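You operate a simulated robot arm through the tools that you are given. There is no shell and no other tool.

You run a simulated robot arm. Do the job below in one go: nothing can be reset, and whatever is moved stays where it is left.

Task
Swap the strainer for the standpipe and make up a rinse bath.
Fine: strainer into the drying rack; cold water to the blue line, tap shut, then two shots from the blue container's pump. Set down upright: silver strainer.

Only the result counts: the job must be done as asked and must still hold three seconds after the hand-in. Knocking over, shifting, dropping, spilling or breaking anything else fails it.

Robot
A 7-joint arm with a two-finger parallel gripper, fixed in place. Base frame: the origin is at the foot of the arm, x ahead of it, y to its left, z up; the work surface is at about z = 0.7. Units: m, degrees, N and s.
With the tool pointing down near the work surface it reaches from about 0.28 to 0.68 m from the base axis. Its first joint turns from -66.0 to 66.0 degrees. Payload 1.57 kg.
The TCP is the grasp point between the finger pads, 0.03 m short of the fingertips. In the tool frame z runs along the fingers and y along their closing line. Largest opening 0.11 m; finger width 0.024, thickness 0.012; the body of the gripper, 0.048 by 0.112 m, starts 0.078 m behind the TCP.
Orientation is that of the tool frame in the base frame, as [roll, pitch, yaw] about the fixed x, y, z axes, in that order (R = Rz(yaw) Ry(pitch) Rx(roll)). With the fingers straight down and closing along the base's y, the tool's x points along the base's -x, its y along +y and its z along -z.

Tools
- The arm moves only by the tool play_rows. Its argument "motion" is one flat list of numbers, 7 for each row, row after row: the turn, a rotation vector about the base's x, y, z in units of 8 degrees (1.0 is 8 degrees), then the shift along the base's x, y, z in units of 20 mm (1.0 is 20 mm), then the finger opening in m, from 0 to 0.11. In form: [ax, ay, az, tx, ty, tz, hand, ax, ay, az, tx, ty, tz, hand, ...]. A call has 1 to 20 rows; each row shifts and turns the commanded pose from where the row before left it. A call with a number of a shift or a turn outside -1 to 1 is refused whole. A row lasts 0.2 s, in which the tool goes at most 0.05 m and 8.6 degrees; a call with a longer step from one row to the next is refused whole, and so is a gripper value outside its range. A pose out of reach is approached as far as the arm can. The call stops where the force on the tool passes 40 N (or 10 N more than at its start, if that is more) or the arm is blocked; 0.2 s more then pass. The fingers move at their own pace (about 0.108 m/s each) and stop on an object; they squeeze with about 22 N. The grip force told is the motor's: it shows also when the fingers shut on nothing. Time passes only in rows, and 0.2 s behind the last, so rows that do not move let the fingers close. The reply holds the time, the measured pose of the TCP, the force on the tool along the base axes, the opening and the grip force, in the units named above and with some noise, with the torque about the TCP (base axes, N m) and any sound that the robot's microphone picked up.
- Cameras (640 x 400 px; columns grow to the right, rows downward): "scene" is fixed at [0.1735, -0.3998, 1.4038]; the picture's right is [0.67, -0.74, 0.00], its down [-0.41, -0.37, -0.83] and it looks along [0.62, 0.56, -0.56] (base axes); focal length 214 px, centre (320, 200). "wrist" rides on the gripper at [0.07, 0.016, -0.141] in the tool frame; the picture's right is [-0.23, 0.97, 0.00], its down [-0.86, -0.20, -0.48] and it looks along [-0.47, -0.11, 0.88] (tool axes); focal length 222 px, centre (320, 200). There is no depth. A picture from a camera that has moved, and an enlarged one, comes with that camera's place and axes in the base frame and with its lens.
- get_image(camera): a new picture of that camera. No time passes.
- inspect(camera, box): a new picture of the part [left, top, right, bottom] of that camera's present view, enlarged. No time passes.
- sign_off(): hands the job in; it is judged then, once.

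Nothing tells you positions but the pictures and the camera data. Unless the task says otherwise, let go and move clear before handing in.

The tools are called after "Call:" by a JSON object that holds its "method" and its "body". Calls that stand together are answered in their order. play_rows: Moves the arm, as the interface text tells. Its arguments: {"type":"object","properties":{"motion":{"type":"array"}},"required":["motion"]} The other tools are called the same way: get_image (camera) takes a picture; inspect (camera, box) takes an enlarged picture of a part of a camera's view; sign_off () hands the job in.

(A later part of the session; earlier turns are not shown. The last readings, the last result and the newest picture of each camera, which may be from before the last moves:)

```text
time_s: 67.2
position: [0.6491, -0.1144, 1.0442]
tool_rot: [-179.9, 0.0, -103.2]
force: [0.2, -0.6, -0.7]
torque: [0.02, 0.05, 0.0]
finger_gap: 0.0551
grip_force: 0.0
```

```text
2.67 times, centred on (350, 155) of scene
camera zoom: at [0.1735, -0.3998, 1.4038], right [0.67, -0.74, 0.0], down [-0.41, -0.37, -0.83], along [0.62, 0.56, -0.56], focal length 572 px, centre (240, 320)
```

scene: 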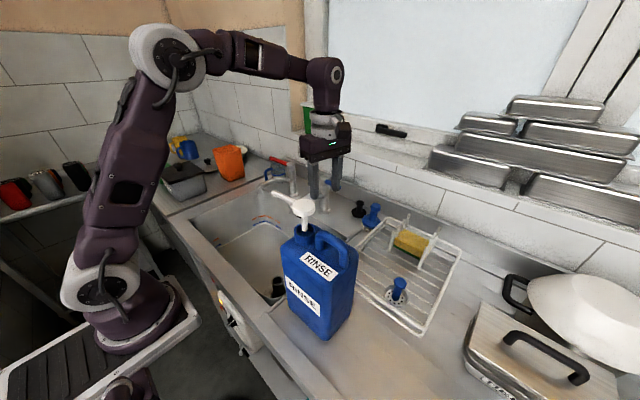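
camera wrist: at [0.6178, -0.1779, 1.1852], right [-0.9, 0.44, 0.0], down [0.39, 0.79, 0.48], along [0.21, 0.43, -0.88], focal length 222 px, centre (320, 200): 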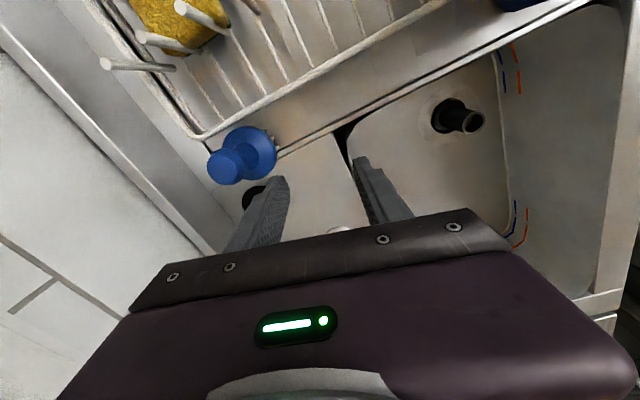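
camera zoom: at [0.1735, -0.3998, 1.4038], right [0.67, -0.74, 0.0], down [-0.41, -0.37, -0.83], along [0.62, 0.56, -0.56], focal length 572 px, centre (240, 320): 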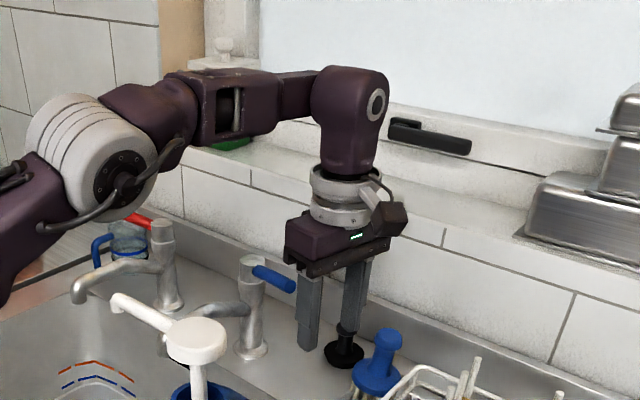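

The gripper is lined up with the lever, its fingers set either side of it. I will slide in along the lever.

Call:
{"method": "play_rows", "body": {"motion": [0, 0, 0, 0.183, 0.81, 0, 0.055, 0, 0, 0, 0.183, 0.81, 0, 0.055, 0, 0, 0, 0.183, 0.81, 0, 0.055]}}

Call:
{"method": "inspect", "body": {"camera": "scene", "box": [290, 120, 390, 220]}}

Call:
{"method": "get_image", "body": {"camera": "wrist"}}

```text
time_s: 68.0
position: [0.6612, -0.0652, 1.0446]
tool_rot: [180.0, 0.0, -103.2]
force: [0.6, -0.5, -0.6]
torque: [-0.04, 0.01, -0.03]
finger_gap: 0.0552
grip_force: 0.2
```

```text
4.00 times, centred on (340, 170) of scene
camera zoom: at [0.1735, -0.3998, 1.4038], right [0.67, -0.74, 0.0], down [-0.41, -0.37, -0.83], along [0.62, 0.56, -0.56], focal length 858 px, centre (240, 320)
```

zoom: 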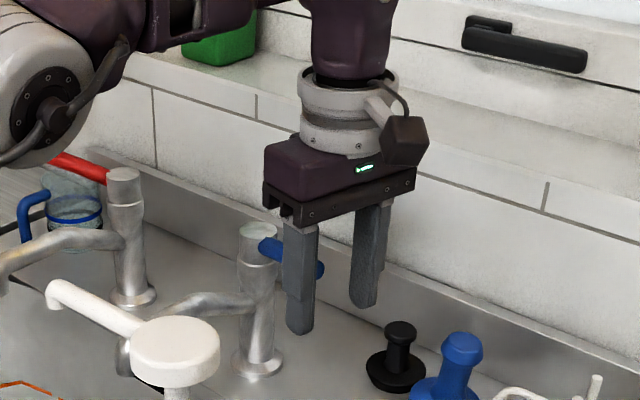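

```text
taken
camera wrist: at [0.6294, -0.1288, 1.1857], right [-0.9, 0.44, 0.0], down [0.39, 0.79, 0.48], along [0.21, 0.43, -0.88], focal length 222 px, centre (320, 200)
```

wrist: 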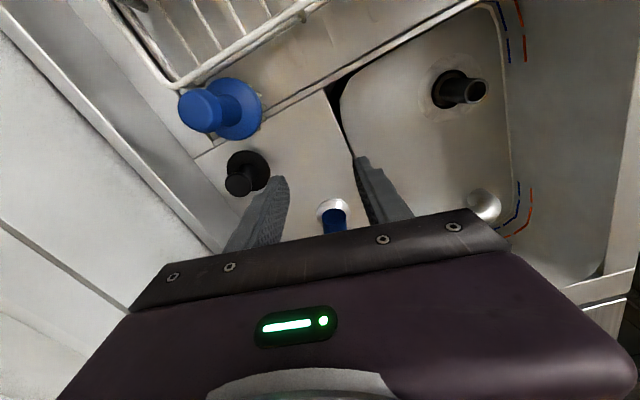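

The lever's blue end shows between the fingers. I will slide in further.

Call:
{"method": "play_rows", "body": {"motion": [0, 0, 0, 0.183, 0.81, 0, 0.055, 0, 0, 0, 0.183, 0.81, 0, 0.055]}}

Call:
{"method": "inspect", "body": {"camera": "scene", "box": [290, 120, 390, 220]}}

Call:
{"method": "inspect", "body": {"camera": "wrist", "box": [240, 140, 440, 260]}}

```text
time_s: 68.6
position: [0.6668, -0.0333, 1.0457]
tool_rot: [180.0, -0.1, -103.2]
force: [-0.4, -0.3, 0.5]
torque: [0.0, -0.01, 0.01]
finger_gap: 0.0549
grip_force: 0.1
```

```text
4.00 times, centred on (340, 170) of scene
camera zoom: at [0.1735, -0.3998, 1.4038], right [0.67, -0.74, 0.0], down [-0.41, -0.37, -0.83], along [0.62, 0.56, -0.56], focal length 858 px, centre (240, 320)
```

zoom: 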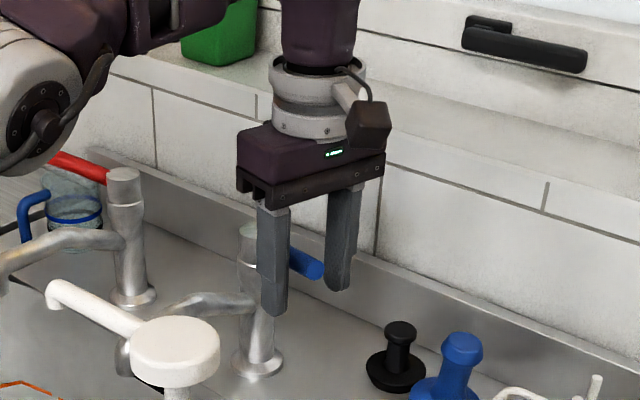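

```text
3.20 times, centred on (340, 200) of wrist
camera zoom: at [0.6367, -0.0965, 1.1858], right [-0.9, 0.44, 0.0], down [0.39, 0.79, 0.48], along [0.21, 0.43, -0.88], focal length 711 px, centre (256, 200)
```

zoom: 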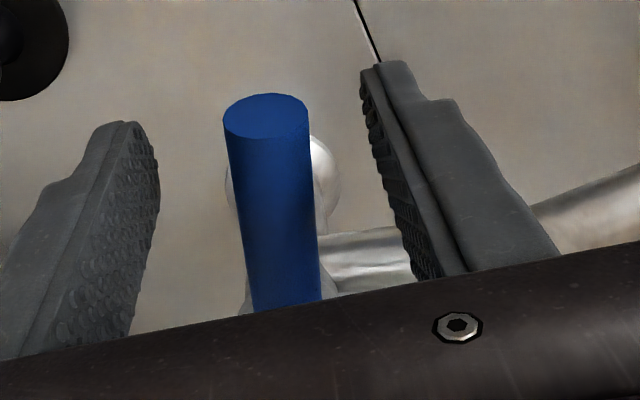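

The lever sits centred between the fingers. I will narrow the gap and try a small turn of the lever toward the front, watching force and sound.

Call:
{"method": "play_rows", "body": {"motion": [0, 0, 0, 0, 0, 0, 0.032, 0, 0, 0, 0, 0, 0, 0.032, 0, 0, -1, -0.495, 0.155, 0, 0.032]}}

Call:
{"method": "get_image", "body": {"camera": "wrist"}}

```text
time_s: 69.4
position: [0.6589, -0.0296, 1.0457]
tool_rot: [180.0, 0.1, -111.2]
force: [1.0, -0.7, 0.0]
torque: [-0.03, -0.06, 0.0]
finger_gap: 0.0318
grip_force: 0.1
```

```text
taken
camera wrist: at [0.6182, -0.0882, 1.1852], right [-0.83, 0.56, 0.0], down [0.5, 0.72, 0.48], along [0.27, 0.4, -0.88], focal length 222 px, centre (320, 200)
```

wrist: 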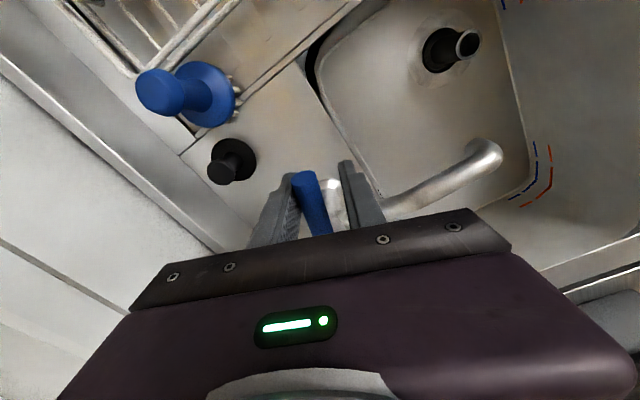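

The wall-side finger has come up to the lever. I will turn a bit further.

Call:
{"method": "play_rows", "body": {"motion": [0, 0, -1, -0.47, 0.225, 0, 0.032]}}

Call:
{"method": "get_image", "body": {"camera": "wrist"}}

Call:
{"method": "inspect", "body": {"camera": "scene", "box": [230, 140, 370, 260]}}

```text
time_s: 69.8
position: [0.6483, -0.0255, 1.0442]
tool_rot: [-179.9, 0.0, -119.4]
force: [0.1, 0.1, -0.5]
torque: [0.02, 0.01, -0.02]
finger_gap: 0.0321
grip_force: 0.0
```

```text
taken
camera wrist: at [0.6008, -0.0776, 1.1855], right [-0.74, 0.67, 0.0], down [0.59, 0.65, 0.48], along [0.32, 0.35, -0.88], focal length 222 px, centre (320, 200)
```

wrist: 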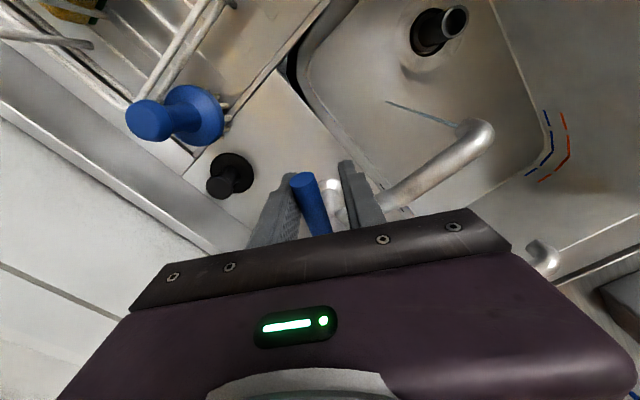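

```text
3.33 times, centred on (300, 200) of scene
camera zoom: at [0.1735, -0.3998, 1.4038], right [0.67, -0.74, 0.0], down [-0.41, -0.37, -0.83], along [0.62, 0.56, -0.56], focal length 715 px, centre (387, 200)
```

zoom: 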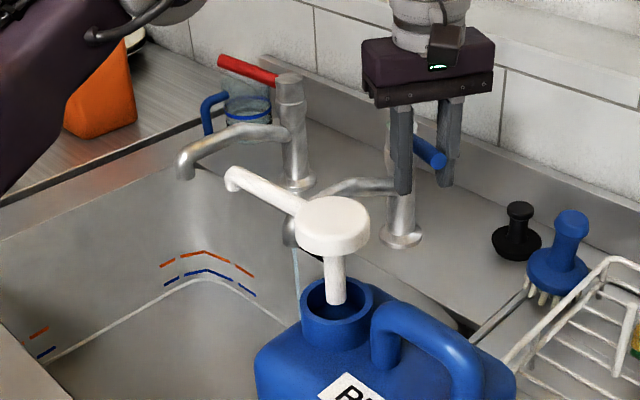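

Water has begun to run in a thin stream into the sink, so the lever opens toward the front. I will open it further in steps.

Call:
{"method": "play_rows", "body": {"motion": [0, 0, -1, -0.43, 0.285, 0, 0.032, 0, 0, -1, -0.39, 0.34, 0, 0.032, 0, 0, -1, -0.335, 0.395, 0, 0.032]}}

Call:
{"method": "get_image", "body": {"camera": "wrist"}}

Call:
{"method": "inspect", "body": {"camera": "scene", "box": [180, 140, 370, 310]}}

```text
time_s: 70.6
position: [0.6259, -0.0043, 1.0443]
tool_rot: [180.0, 0.0, -143.4]
force: [-0.2, -0.2, 0.3]
torque: [0.01, 0.02, -0.02]
finger_gap: 0.0323
grip_force: 0.1
```

```text
taken
camera wrist: at [0.5602, -0.0332, 1.1857], right [-0.4, 0.92, 0.0], down [0.81, 0.35, 0.48], along [0.44, 0.19, -0.88], focal length 222 px, centre (320, 200)
```

wrist: 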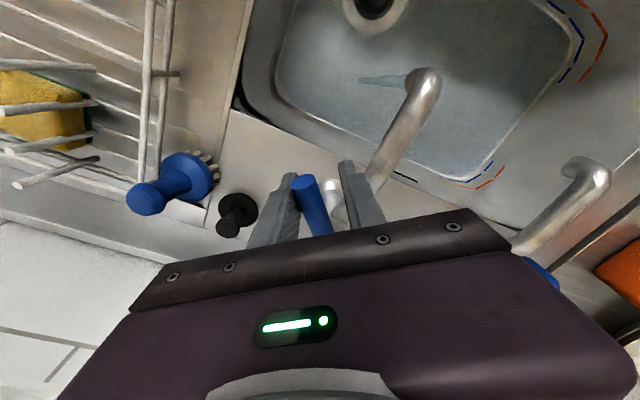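

```text
2.35 times, centred on (275, 225) of scene
camera zoom: at [0.1735, -0.3998, 1.4038], right [0.67, -0.74, 0.0], down [-0.41, -0.37, -0.83], along [0.62, 0.56, -0.56], focal length 505 px, centre (426, 141)
```

zoom: 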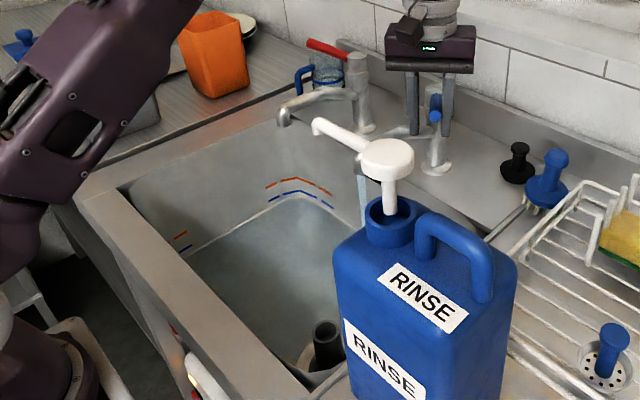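

Water is spreading over the floor. I will inspect its level against the blue line before letting any more time pass.

Call:
{"method": "inspect", "body": {"camera": "wrist", "box": [260, 0, 640, 220]}}

Call:
{"method": "inspect", "body": {"camera": "scene", "box": [210, 190, 300, 270]}}

Call:
{"method": "inspect", "body": {"camera": "wrist", "box": [420, 120, 540, 200]}}

Call:
{"method": "inspect", "body": {"camera": "wrist", "box": [520, 0, 640, 90]}}

```text
1.68 times, centred on (450, 110) of wrist
camera zoom: at [0.5602, -0.0332, 1.1857], right [-0.4, 0.92, 0.0], down [0.81, 0.35, 0.48], along [0.44, 0.19, -0.88], focal length 374 px, centre (101, 352)
```

zoom: 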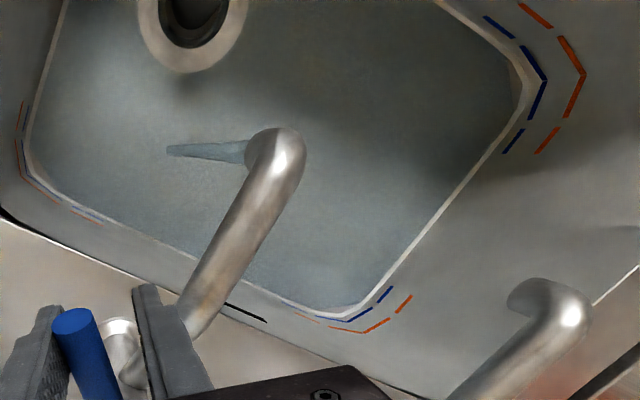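

```text
5.00 times, centred on (255, 230) of scene
camera zoom: at [0.1735, -0.3998, 1.4038], right [0.67, -0.74, 0.0], down [-0.41, -0.37, -0.83], along [0.62, 0.56, -0.56], focal length 1072 px, centre (645, 50)
```

zoom: 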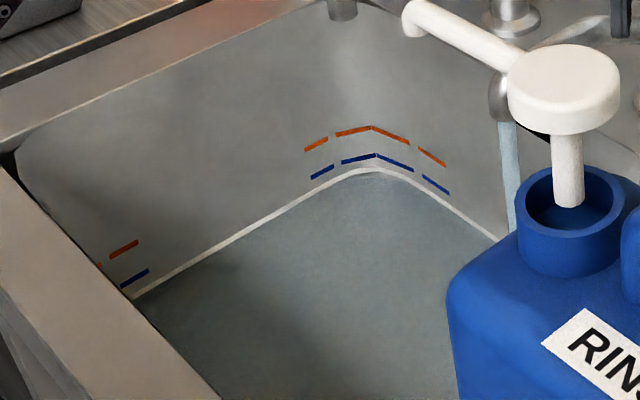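

```text
5.00 times, centred on (480, 160) of wrist
camera zoom: at [0.5602, -0.0332, 1.1857], right [-0.4, 0.92, 0.0], down [0.81, 0.35, 0.48], along [0.44, 0.19, -0.88], focal length 1111 px, centre (-480, 400)
```

zoom: 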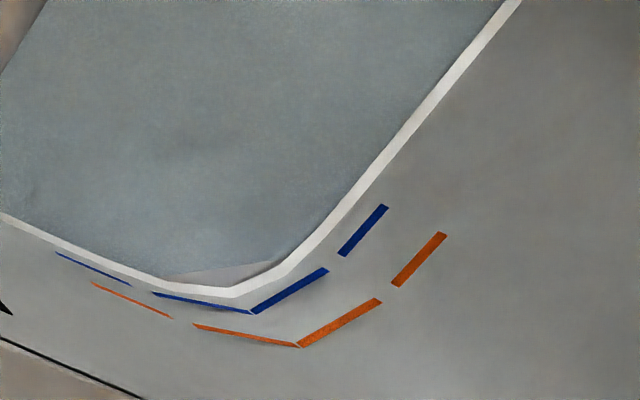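

```text
4.44 times, centred on (580, 45) of wrist
camera zoom: at [0.5602, -0.0332, 1.1857], right [-0.4, 0.92, 0.0], down [0.81, 0.35, 0.48], along [0.44, 0.19, -0.88], focal length 987 px, centre (-836, 889)
```

zoom: 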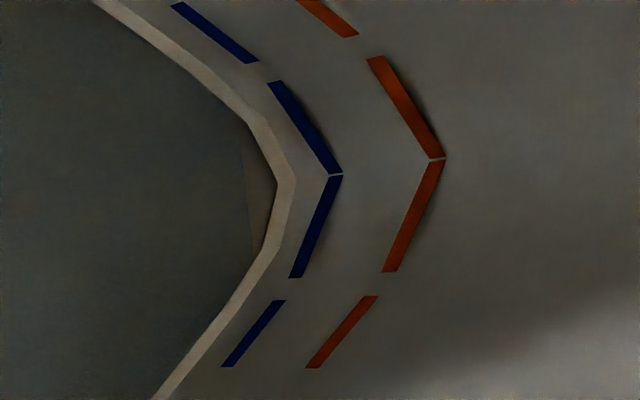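

The water film just reaches the white bead at the floor edge; the blue line is about 1.6 cm above the bead. I will let a short time pass to measure the filling rate.

Call:
{"method": "play_rows", "body": {"motion": [0, 0, 0, 0, 0, 0, 0.032, 0, 0, 0, 0, 0, 0, 0.032, 0, 0, 0, 0, 0, 0, 0.032, 0, 0, 0, 0, 0, 0, 0.032]}}

Call:
{"method": "inspect", "body": {"camera": "wrist", "box": [420, 120, 540, 200]}}

Call:
{"method": "inspect", "body": {"camera": "wrist", "box": [520, 0, 640, 90]}}

Call:
{"method": "inspect", "body": {"camera": "scene", "box": [210, 190, 300, 270]}}

```text
time_s: 71.6
position: [0.6255, -0.0057, 1.0453]
tool_rot: [179.9, 0.0, -143.2]
force: [-0.8, -0.2, 0.5]
torque: [0.03, -0.02, 0.01]
finger_gap: 0.0322
grip_force: 0.1
```

```text
5.00 times, centred on (480, 160) of wrist
camera zoom: at [0.5604, -0.0333, 1.1857], right [-0.4, 0.92, 0.0], down [0.8, 0.35, 0.48], along [0.44, 0.19, -0.88], focal length 1111 px, centre (-480, 400)
```

zoom: 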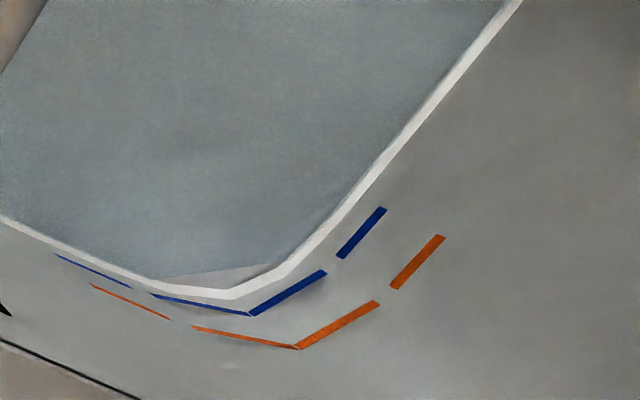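

```text
4.44 times, centred on (580, 45) of wrist
camera zoom: at [0.5604, -0.0333, 1.1857], right [-0.4, 0.92, 0.0], down [0.8, 0.35, 0.48], along [0.44, 0.19, -0.88], focal length 987 px, centre (-836, 889)
```

zoom: 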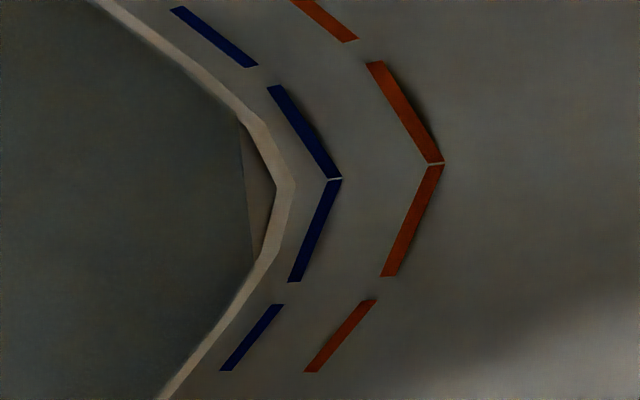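

```text
5.00 times, centred on (255, 230) of scene
camera zoom: at [0.1735, -0.3998, 1.4038], right [0.67, -0.74, 0.0], down [-0.41, -0.37, -0.83], along [0.62, 0.56, -0.56], focal length 1072 px, centre (645, 50)
```

zoom: 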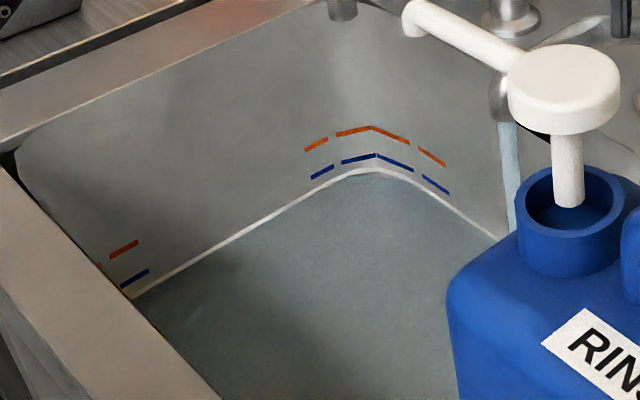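

The level rises slowly, roughly a millimetre a second. I will wait a couple of seconds and measure again.

Call:
{"method": "play_rows", "body": {"motion": [0, 0, 0, 0, 0, 0, 0.032, 0, 0, 0, 0, 0, 0, 0.032, 0, 0, 0, 0, 0, 0, 0.032, 0, 0, 0, 0, 0, 0, 0.032, 0, 0, 0, 0, 0, 0, 0.032, 0, 0, 0, 0, 0, 0, 0.032, 0, 0, 0, 0, 0, 0, 0.032, 0, 0, 0, 0, 0, 0, 0.032, 0, 0, 0, 0, 0, 0, 0.032, 0, 0, 0, 0, 0, 0, 0.032]}}

Call:
{"method": "inspect", "body": {"camera": "wrist", "box": [420, 120, 540, 200]}}

Call:
{"method": "inspect", "body": {"camera": "scene", "box": [210, 190, 300, 270]}}

Call:
{"method": "get_image", "body": {"camera": "wrist"}}

```text
time_s: 73.8
position: [0.6257, -0.0045, 1.0451]
tool_rot: [179.9, 0.0, -143.2]
force: [-0.6, 0.4, 0.1]
torque: [-0.02, 0.02, 0.03]
finger_gap: 0.032
grip_force: 0.0
```

```text
5.00 times, centred on (480, 160) of wrist
camera zoom: at [0.5604, -0.0334, 1.1857], right [-0.4, 0.92, 0.0], down [0.8, 0.35, 0.48], along [0.44, 0.19, -0.88], focal length 1111 px, centre (-480, 400)
```

zoom: 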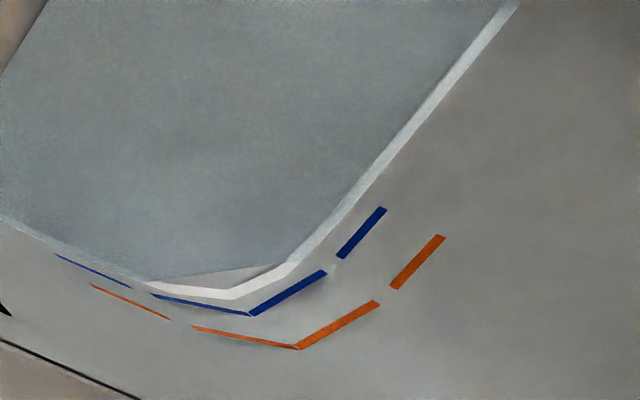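

```text
5.00 times, centred on (255, 230) of scene
camera zoom: at [0.1735, -0.3998, 1.4038], right [0.67, -0.74, 0.0], down [-0.41, -0.37, -0.83], along [0.62, 0.56, -0.56], focal length 1072 px, centre (645, 50)
```

zoom: 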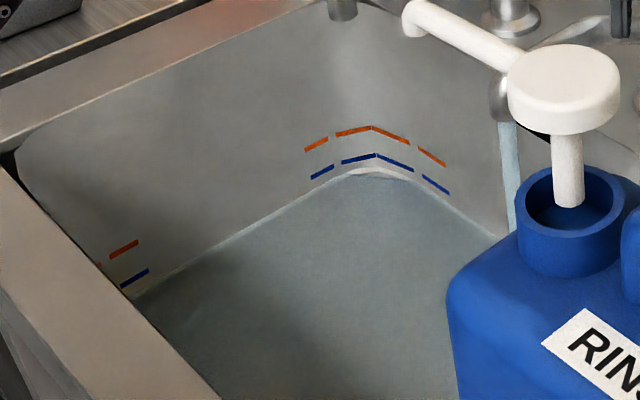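

```text
taken
camera wrist: at [0.5604, -0.0334, 1.1857], right [-0.4, 0.92, 0.0], down [0.8, 0.35, 0.48], along [0.44, 0.19, -0.88], focal length 222 px, centre (320, 200)
```

wrist: 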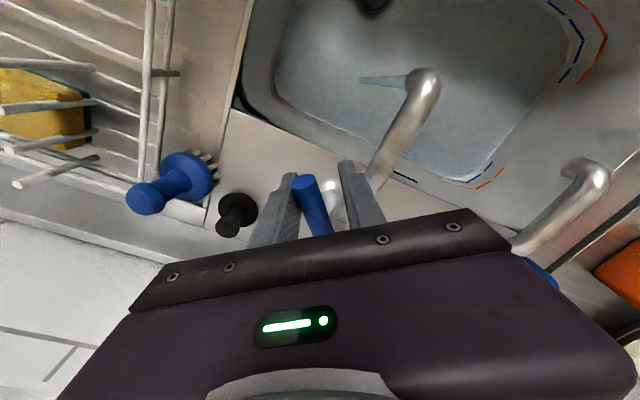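

The bead is just going under; the blue line is about 2 cm above it. I will wait three more seconds and measure.

Call:
{"method": "play_rows", "body": {"motion": [0, 0, 0, 0, 0, 0, 0.032, 0, 0, 0, 0, 0, 0, 0.032, 0, 0, 0, 0, 0, 0, 0.032, 0, 0, 0, 0, 0, 0, 0.032, 0, 0, 0, 0, 0, 0, 0.032, 0, 0, 0, 0, 0, 0, 0.032, 0, 0, 0, 0, 0, 0, 0.032, 0, 0, 0, 0, 0, 0, 0.032, 0, 0, 0, 0, 0, 0, 0.032, 0, 0, 0, 0, 0, 0, 0.032, 0, 0, 0, 0, 0, 0, 0.032, 0, 0, 0, 0, 0, 0, 0.032, 0, 0, 0, 0, 0, 0, 0.032]}}

Call:
{"method": "inspect", "body": {"camera": "wrist", "box": [420, 120, 540, 200]}}

Call:
{"method": "inspect", "body": {"camera": "scene", "box": [210, 190, 300, 270]}}

Call:
{"method": "inspect", "body": {"camera": "wrist", "box": [520, 0, 640, 90]}}

```text
time_s: 76.6
position: [0.6248, -0.0042, 1.0444]
tool_rot: [-180.0, 0.0, -143.2]
force: [0.1, 0.1, 0.1]
torque: [-0.01, 0.0, 0.04]
finger_gap: 0.0319
grip_force: 0.1
```

```text
5.00 times, centred on (480, 160) of wrist
camera zoom: at [0.5604, -0.0334, 1.1857], right [-0.4, 0.92, 0.0], down [0.8, 0.35, 0.48], along [0.44, 0.19, -0.88], focal length 1111 px, centre (-480, 400)
```

zoom: 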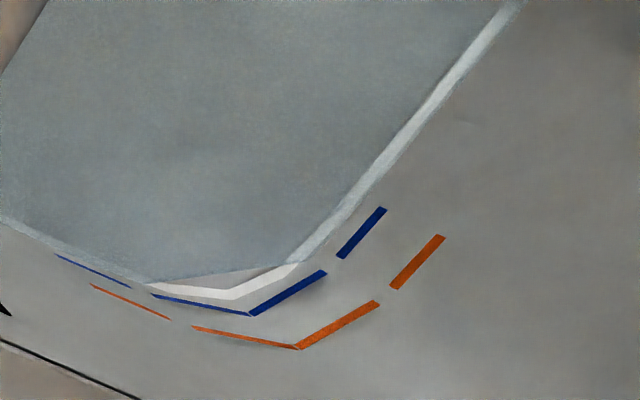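

```text
5.00 times, centred on (255, 230) of scene
camera zoom: at [0.1735, -0.3998, 1.4038], right [0.67, -0.74, 0.0], down [-0.41, -0.37, -0.83], along [0.62, 0.56, -0.56], focal length 1072 px, centre (645, 50)
```

zoom: 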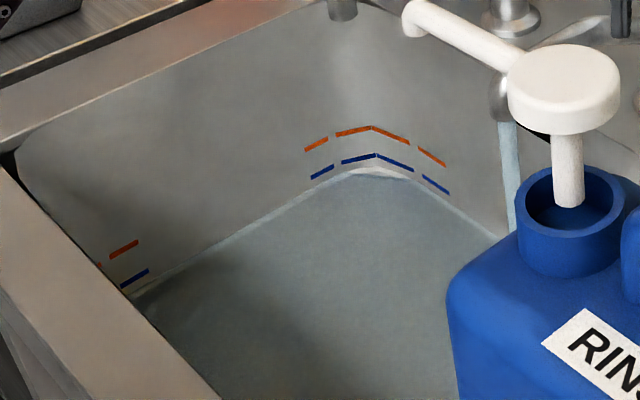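

```text
4.44 times, centred on (580, 45) of wrist
camera zoom: at [0.5604, -0.0334, 1.1857], right [-0.4, 0.92, 0.0], down [0.8, 0.35, 0.48], along [0.44, 0.19, -0.88], focal length 987 px, centre (-836, 889)
```

zoom: 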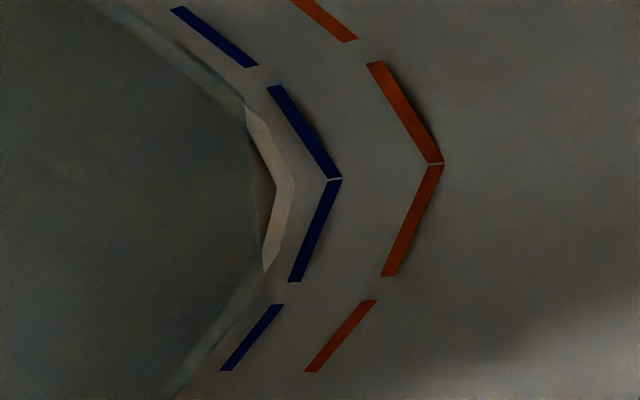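

The edge has moved about as far as the bead's upper rim, so there is still over a centimetre to go. I will wait four seconds more.

Call:
{"method": "play_rows", "body": {"motion": [0, 0, 0, 0, 0, 0, 0.032, 0, 0, 0, 0, 0, 0, 0.032, 0, 0, 0, 0, 0, 0, 0.032, 0, 0, 0, 0, 0, 0, 0.032, 0, 0, 0, 0, 0, 0, 0.032, 0, 0, 0, 0, 0, 0, 0.032, 0, 0, 0, 0, 0, 0, 0.032, 0, 0, 0, 0, 0, 0, 0.032, 0, 0, 0, 0, 0, 0, 0.032, 0, 0, 0, 0, 0, 0, 0.032, 0, 0, 0, 0, 0, 0, 0.032, 0, 0, 0, 0, 0, 0, 0.032, 0, 0, 0, 0, 0, 0, 0.032, 0, 0, 0, 0, 0, 0, 0.032, 0, 0, 0, 0, 0, 0, 0.032, 0, 0, 0, 0, 0, 0, 0.032, 0, 0, 0, 0, 0, 0, 0.032, 0, 0, 0, 0, 0, 0, 0.032]}}

Call:
{"method": "inspect", "body": {"camera": "wrist", "box": [420, 120, 540, 200]}}

Call:
{"method": "inspect", "body": {"camera": "scene", "box": [210, 190, 300, 270]}}

Call:
{"method": "inspect", "body": {"camera": "wrist", "box": [520, 0, 640, 90]}}

```text
time_s: 80.4
position: [0.6244, -0.0057, 1.0445]
tool_rot: [179.9, 0.1, -143.2]
force: [0.6, 0.6, -0.5]
torque: [-0.01, 0.01, 0.01]
finger_gap: 0.032
grip_force: 0.1
```

```text
5.00 times, centred on (480, 160) of wrist
camera zoom: at [0.5604, -0.0334, 1.1857], right [-0.4, 0.92, 0.0], down [0.8, 0.35, 0.48], along [0.44, 0.19, -0.88], focal length 1111 px, centre (-480, 400)
```

zoom: 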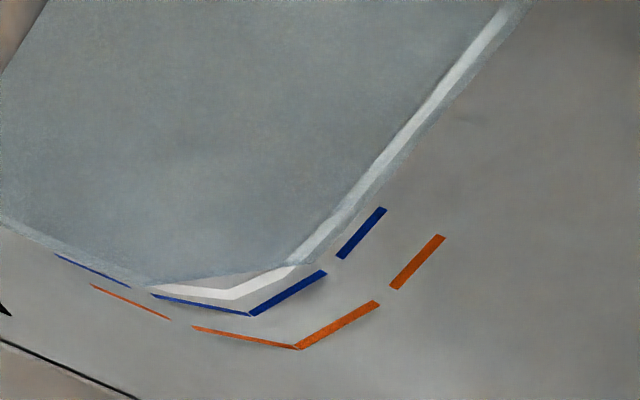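

```text
5.00 times, centred on (255, 230) of scene
camera zoom: at [0.1735, -0.3998, 1.4038], right [0.67, -0.74, 0.0], down [-0.41, -0.37, -0.83], along [0.62, 0.56, -0.56], focal length 1072 px, centre (645, 50)
```

zoom: 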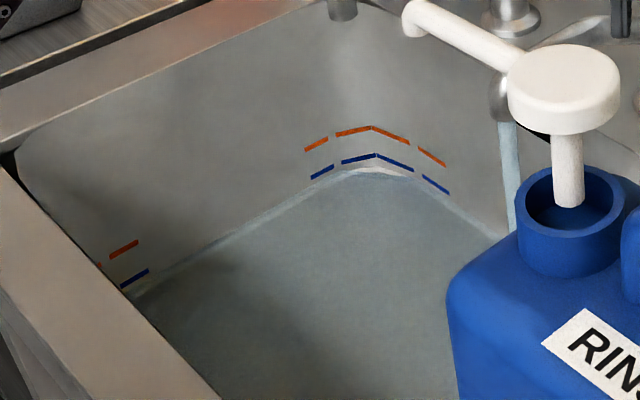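

```text
4.44 times, centred on (580, 45) of wrist
camera zoom: at [0.5604, -0.0334, 1.1857], right [-0.4, 0.92, 0.0], down [0.8, 0.35, 0.48], along [0.44, 0.19, -0.88], focal length 987 px, centre (-836, 889)
```

zoom: 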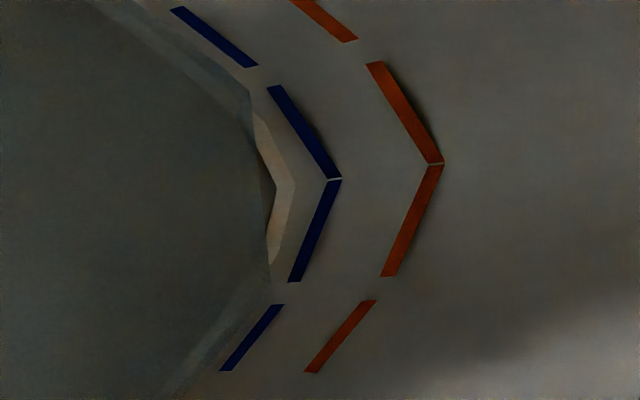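

The water is about halfway from the bead to the blue line, rising about 1.3 mm per second. I will wait three more seconds.

Call:
{"method": "play_rows", "body": {"motion": [0, 0, 0, 0, 0, 0, 0.032, 0, 0, 0, 0, 0, 0, 0.032, 0, 0, 0, 0, 0, 0, 0.032, 0, 0, 0, 0, 0, 0, 0.032, 0, 0, 0, 0, 0, 0, 0.032, 0, 0, 0, 0, 0, 0, 0.032, 0, 0, 0, 0, 0, 0, 0.032, 0, 0, 0, 0, 0, 0, 0.032, 0, 0, 0, 0, 0, 0, 0.032, 0, 0, 0, 0, 0, 0, 0.032, 0, 0, 0, 0, 0, 0, 0.032, 0, 0, 0, 0, 0, 0, 0.032, 0, 0, 0, 0, 0, 0, 0.032, 0, 0, 0, 0, 0, 0, 0.032]}}

Call:
{"method": "inspect", "body": {"camera": "wrist", "box": [420, 120, 540, 200]}}

Call:
{"method": "inspect", "body": {"camera": "scene", "box": [225, 205, 285, 255]}}

Call:
{"method": "inspect", "body": {"camera": "wrist", "box": [520, 0, 640, 90]}}

```text
time_s: 83.4
position: [0.6247, -0.0045, 1.0451]
tool_rot: [180.0, 0.0, -143.2]
force: [0.5, 0.5, 0.5]
torque: [0.03, 0.01, -0.02]
finger_gap: 0.0319
grip_force: 0.0
```

```text
5.00 times, centred on (480, 160) of wrist
camera zoom: at [0.5604, -0.0334, 1.1857], right [-0.4, 0.92, 0.0], down [0.8, 0.35, 0.48], along [0.44, 0.19, -0.88], focal length 1111 px, centre (-480, 400)
```

zoom: 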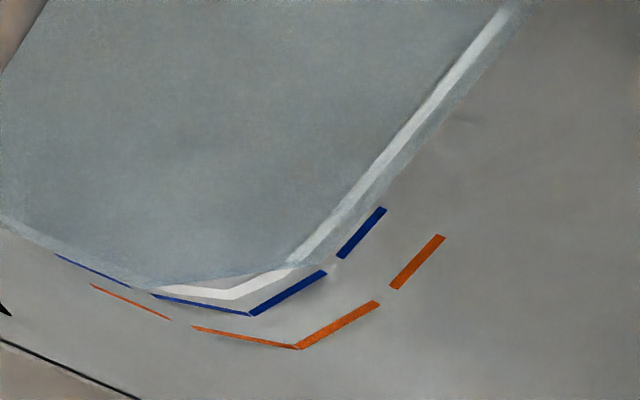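

```text
8.00 times, centred on (255, 230) of scene
camera zoom: at [0.1735, -0.3998, 1.4038], right [0.67, -0.74, 0.0], down [-0.41, -0.37, -0.83], along [0.62, 0.56, -0.56], focal length 1716 px, centre (840, -40)
```

zoom: 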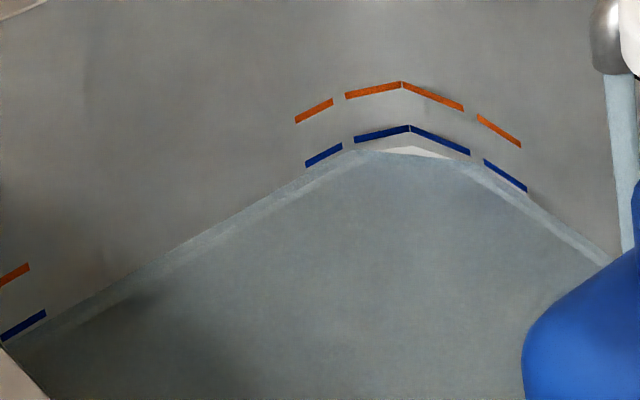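

```text
4.44 times, centred on (580, 45) of wrist
camera zoom: at [0.5604, -0.0334, 1.1857], right [-0.4, 0.92, 0.0], down [0.8, 0.35, 0.48], along [0.44, 0.19, -0.88], focal length 987 px, centre (-836, 889)
```

zoom: 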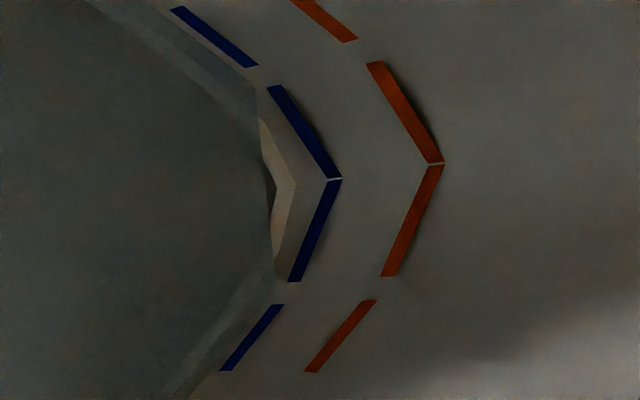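

The water edge is just below the blue marks, about 5 mm to go. I will wait a little under two seconds and look again.

Call:
{"method": "play_rows", "body": {"motion": [0, 0, 0, 0, 0, 0, 0.032, 0, 0, 0, 0, 0, 0, 0.032, 0, 0, 0, 0, 0, 0, 0.032, 0, 0, 0, 0, 0, 0, 0.032, 0, 0, 0, 0, 0, 0, 0.032, 0, 0, 0, 0, 0, 0, 0.032, 0, 0, 0, 0, 0, 0, 0.032, 0, 0, 0, 0, 0, 0, 0.032]}}

Call:
{"method": "inspect", "body": {"camera": "scene", "box": [225, 205, 285, 255]}}

Call:
{"method": "inspect", "body": {"camera": "wrist", "box": [520, 0, 640, 90]}}

Call:
{"method": "inspect", "body": {"camera": "wrist", "box": [420, 120, 540, 200]}}

```text
time_s: 85.2
position: [0.6254, -0.005, 1.0444]
tool_rot: [179.9, 0.1, -143.2]
force: [0.0, -0.1, -0.5]
torque: [-0.01, -0.01, -0.01]
finger_gap: 0.0319
grip_force: 0.0
```

```text
8.00 times, centred on (255, 230) of scene
camera zoom: at [0.1735, -0.3998, 1.4038], right [0.67, -0.74, 0.0], down [-0.41, -0.37, -0.83], along [0.62, 0.56, -0.56], focal length 1716 px, centre (840, -40)
```

zoom: 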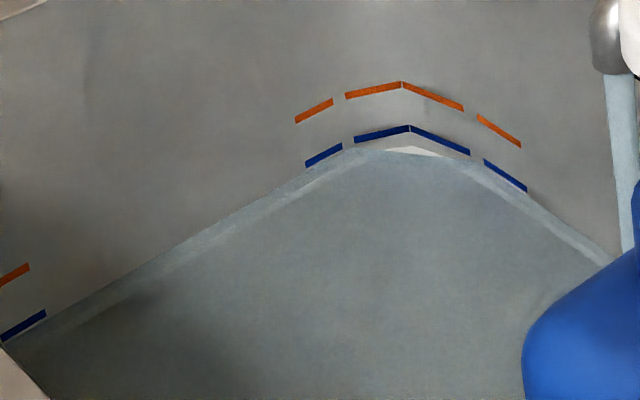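

```text
4.44 times, centred on (580, 45) of wrist
camera zoom: at [0.5604, -0.0334, 1.1857], right [-0.4, 0.92, 0.0], down [0.8, 0.35, 0.48], along [0.44, 0.19, -0.88], focal length 987 px, centre (-836, 889)
```

zoom: 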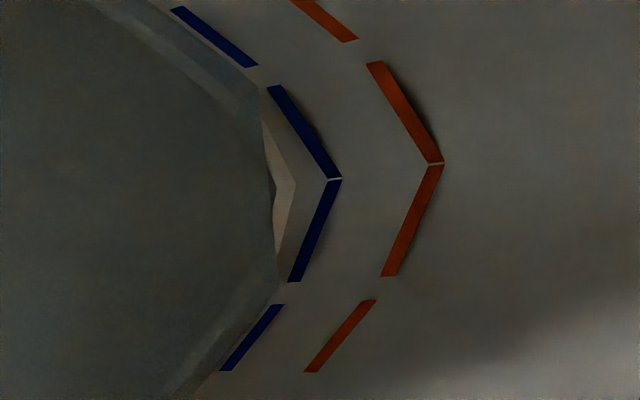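

```text
5.00 times, centred on (480, 160) of wrist
camera zoom: at [0.5604, -0.0334, 1.1857], right [-0.4, 0.92, 0.0], down [0.8, 0.35, 0.48], along [0.44, 0.19, -0.88], focal length 1111 px, centre (-480, 400)
```

zoom: 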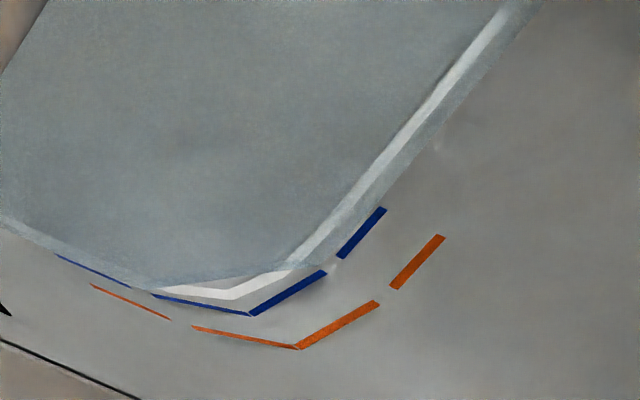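

The surface is touching the lower edge of the blue marks. I will wait about a second more, then close.

Call:
{"method": "play_rows", "body": {"motion": [0, 0, 0, 0, 0, 0, 0.032, 0, 0, 0, 0, 0, 0, 0.032, 0, 0, 0, 0, 0, 0, 0.032, 0, 0, 0, 0, 0, 0, 0.032, 0, 0, 0, 0, 0, 0, 0.032]}}

Call:
{"method": "inspect", "body": {"camera": "scene", "box": [225, 205, 285, 255]}}

Call:
{"method": "inspect", "body": {"camera": "wrist", "box": [520, 0, 640, 90]}}

Call:
{"method": "inspect", "body": {"camera": "wrist", "box": [470, 140, 530, 190]}}

```text
time_s: 86.4
position: [0.6242, -0.0057, 1.0447]
tool_rot: [-180.0, 0.1, -143.3]
force: [0.3, 0.3, 0.8]
torque: [-0.01, 0.02, -0.01]
finger_gap: 0.0317
grip_force: 0.1
```

```text
8.00 times, centred on (255, 230) of scene
camera zoom: at [0.1735, -0.3998, 1.4038], right [0.67, -0.74, 0.0], down [-0.41, -0.37, -0.83], along [0.62, 0.56, -0.56], focal length 1716 px, centre (840, -40)
```

zoom: 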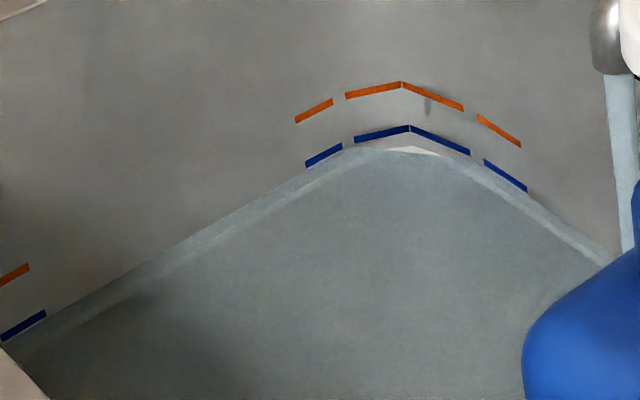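

```text
4.44 times, centred on (580, 45) of wrist
camera zoom: at [0.5604, -0.0334, 1.1857], right [-0.4, 0.92, 0.0], down [0.8, 0.35, 0.48], along [0.44, 0.19, -0.88], focal length 987 px, centre (-836, 889)
```

zoom: 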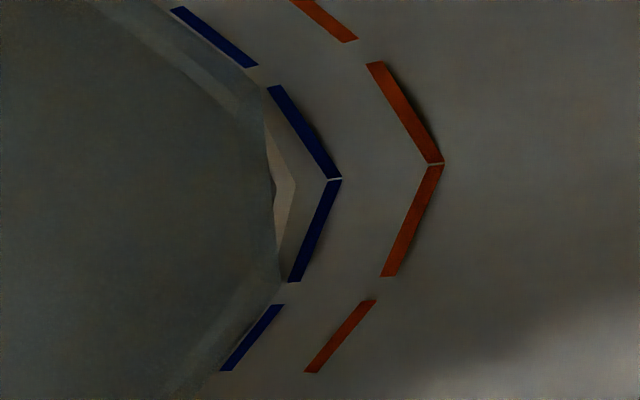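

```text
8.00 times, centred on (500, 165) of wrist
camera zoom: at [0.5604, -0.0334, 1.1857], right [-0.4, 0.92, 0.0], down [0.8, 0.35, 0.48], along [0.44, 0.19, -0.88], focal length 1777 px, centre (-1120, 480)
```

zoom: 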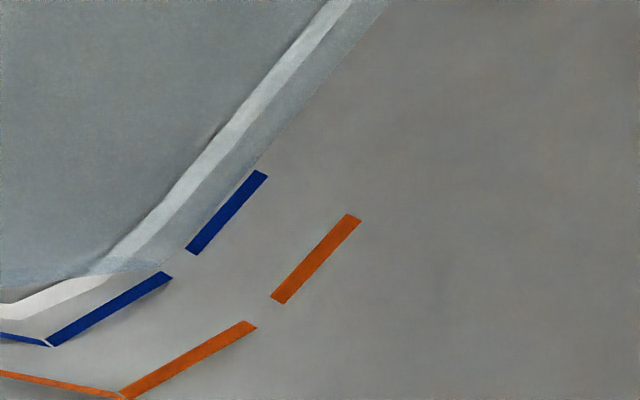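

The surface has reached the lower edge of the blue marks. I will wait about two more seconds and then turn the lever back.

Call:
{"method": "play_rows", "body": {"motion": [0, 0, 0, 0, 0, 0, 0.032, 0, 0, 0, 0, 0, 0, 0.032, 0, 0, 0, 0, 0, 0, 0.032, 0, 0, 0, 0, 0, 0, 0.032, 0, 0, 0, 0, 0, 0, 0.032, 0, 0, 0, 0, 0, 0, 0.032, 0, 0, 0, 0, 0, 0, 0.032, 0, 0, 0, 0, 0, 0, 0.032]}}

Call:
{"method": "inspect", "body": {"camera": "scene", "box": [225, 205, 285, 255]}}

Call:
{"method": "inspect", "body": {"camera": "wrist", "box": [470, 140, 530, 190]}}

Call:
{"method": "inspect", "body": {"camera": "wrist", "box": [540, 0, 600, 50]}}

```text
time_s: 88.2
position: [0.6249, -0.005, 1.0451]
tool_rot: [179.9, 0.1, -143.3]
force: [-0.2, 0.3, -0.9]
torque: [-0.01, -0.01, 0.02]
finger_gap: 0.0321
grip_force: 0.1
```

```text
8.00 times, centred on (255, 230) of scene
camera zoom: at [0.1735, -0.3998, 1.4038], right [0.67, -0.74, 0.0], down [-0.41, -0.37, -0.83], along [0.62, 0.56, -0.56], focal length 1716 px, centre (840, -40)
```

zoom: 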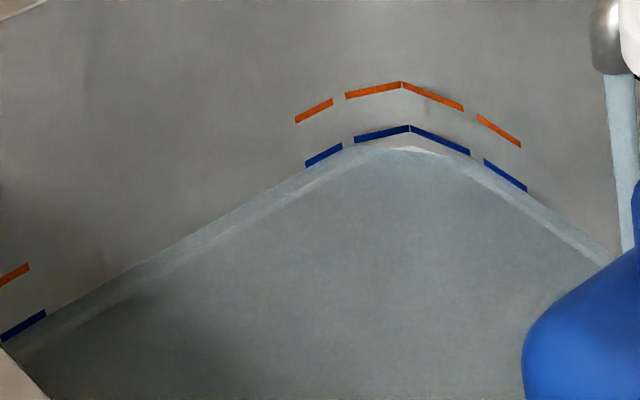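

```text
8.00 times, centred on (500, 165) of wrist
camera zoom: at [0.5604, -0.0334, 1.1857], right [-0.4, 0.92, 0.0], down [0.8, 0.35, 0.48], along [0.44, 0.19, -0.88], focal length 1777 px, centre (-1120, 480)
```

zoom: 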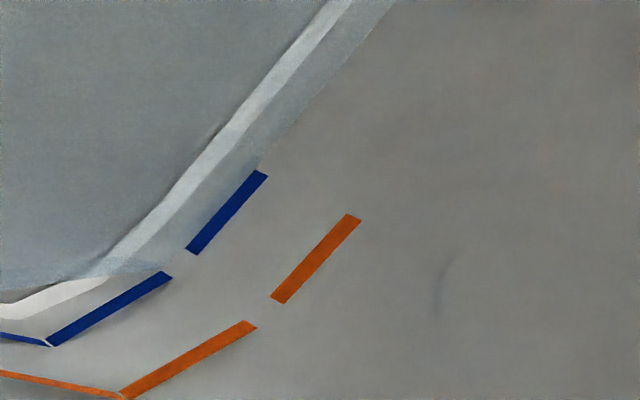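

```text
8.00 times, centred on (570, 25) of wrist
camera zoom: at [0.5604, -0.0334, 1.1857], right [-0.4, 0.92, 0.0], down [0.8, 0.35, 0.48], along [0.44, 0.19, -0.88], focal length 1777 px, centre (-1680, 1600)
```

zoom: 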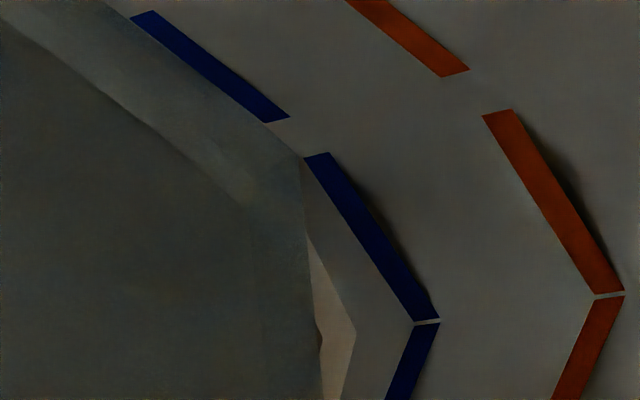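

The surface touches the lower edge of the marks in all views; about 3 mm to their middle. I will wait one more second and then close the tap.

Call:
{"method": "play_rows", "body": {"motion": [0, 0, 0, 0, 0, 0, 0.032, 0, 0, 0, 0, 0, 0, 0.032, 0, 0, 0, 0, 0, 0, 0.032, 0, 0, 0, 0, 0, 0, 0.032, 0, 0, 0, 0, 0, 0, 0.032]}}

Call:
{"method": "inspect", "body": {"camera": "scene", "box": [225, 205, 285, 255]}}

Call:
{"method": "inspect", "body": {"camera": "wrist", "box": [470, 140, 530, 190]}}

Call:
{"method": "inspect", "body": {"camera": "wrist", "box": [540, 0, 600, 50]}}

```text
time_s: 89.4
position: [0.6257, -0.0039, 1.0443]
tool_rot: [179.9, 0.1, -143.2]
force: [0.5, 0.1, 0.1]
torque: [-0.01, 0.0, 0.0]
finger_gap: 0.0318
grip_force: 0.1
```

```text
8.00 times, centred on (255, 230) of scene
camera zoom: at [0.1735, -0.3998, 1.4038], right [0.67, -0.74, 0.0], down [-0.41, -0.37, -0.83], along [0.62, 0.56, -0.56], focal length 1716 px, centre (840, -40)
```

zoom: 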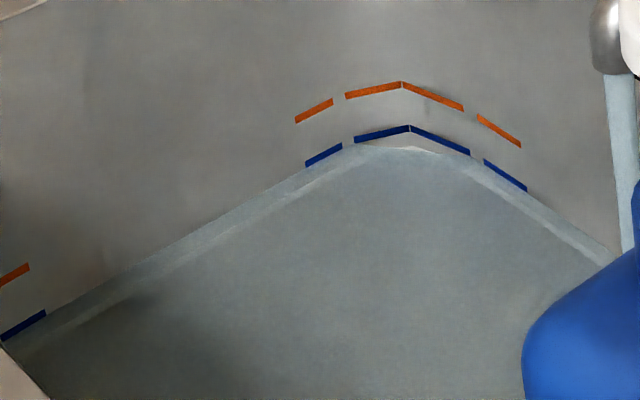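

```text
8.00 times, centred on (500, 165) of wrist
camera zoom: at [0.5604, -0.0334, 1.1857], right [-0.4, 0.92, 0.0], down [0.8, 0.35, 0.48], along [0.44, 0.19, -0.88], focal length 1777 px, centre (-1120, 480)
```

zoom: 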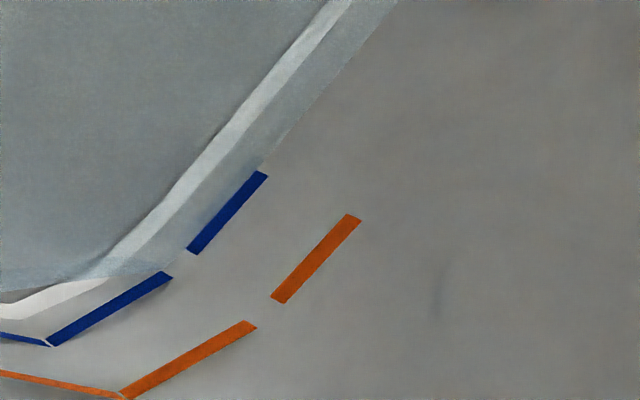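

```text
8.00 times, centred on (570, 25) of wrist
camera zoom: at [0.5604, -0.0334, 1.1857], right [-0.4, 0.92, 0.0], down [0.8, 0.35, 0.48], along [0.44, 0.19, -0.88], focal length 1777 px, centre (-1680, 1600)
```

zoom: 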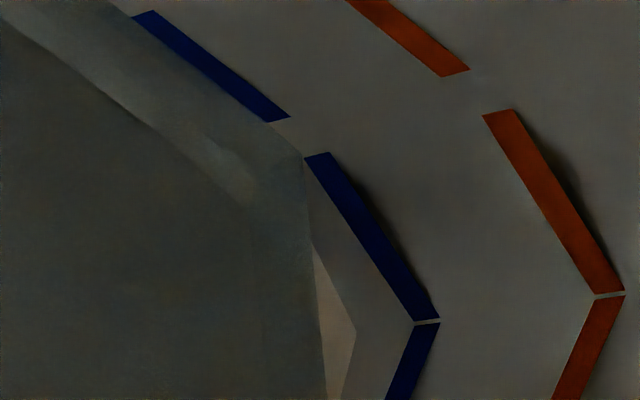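

The surface has just begun to cover the blue marks. I will now turn the lever back to shut the tap.

Call:
{"method": "play_rows", "body": {"motion": [0, 0, 1, 0.335, -0.395, 0, 0.032, 0, 0, 1, 0.39, -0.34, 0, 0.032, 0, 0, 1, 0.43, -0.285, 0, 0.032, 0, 0, 1, 0.47, -0.225, 0, 0.032, 0, 0, 1, 0.495, -0.155, 0, 0.032, 0, 0, 0.7, 0.355, -0.065, 0, 0.032]}}

Call:
{"method": "inspect", "body": {"camera": "scene", "box": [225, 140, 365, 255]}}

Call:
{"method": "get_image", "body": {"camera": "wrist"}}

```text
time_s: 90.8
position: [0.6736, -0.0334, 1.0431]
tool_rot: [179.9, 0.1, -97.4]
force: [-9.3, 9.1, 0.6]
torque: [-0.07, -0.07, -0.28]
finger_gap: 0.0411
grip_force: 4.8
```

```text
3.48 times, centred on (295, 198) of scene
camera zoom: at [0.1732, -0.3995, 1.4039], right [0.67, -0.74, 0.0], down [-0.41, -0.37, -0.83], along [0.62, 0.56, -0.56], focal length 746 px, centre (407, 209)
```

zoom: 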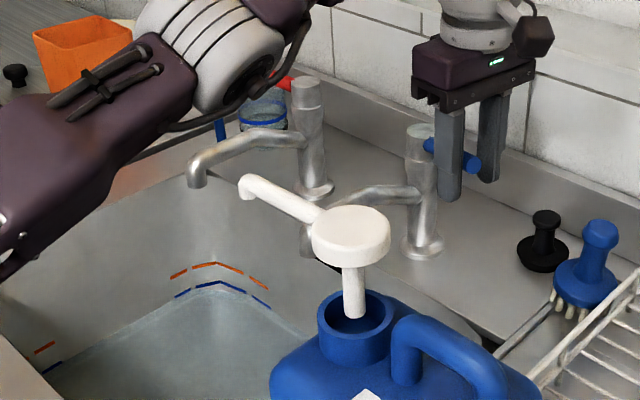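

```text
taken
camera wrist: at [0.6498, -0.0998, 1.185], right [-0.94, 0.35, 0.0], down [0.31, 0.82, 0.48], along [0.17, 0.45, -0.88], focal length 222 px, centre (320, 200)
```

wrist: 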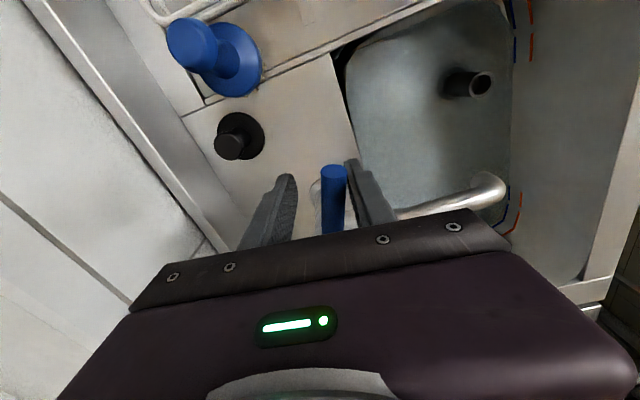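

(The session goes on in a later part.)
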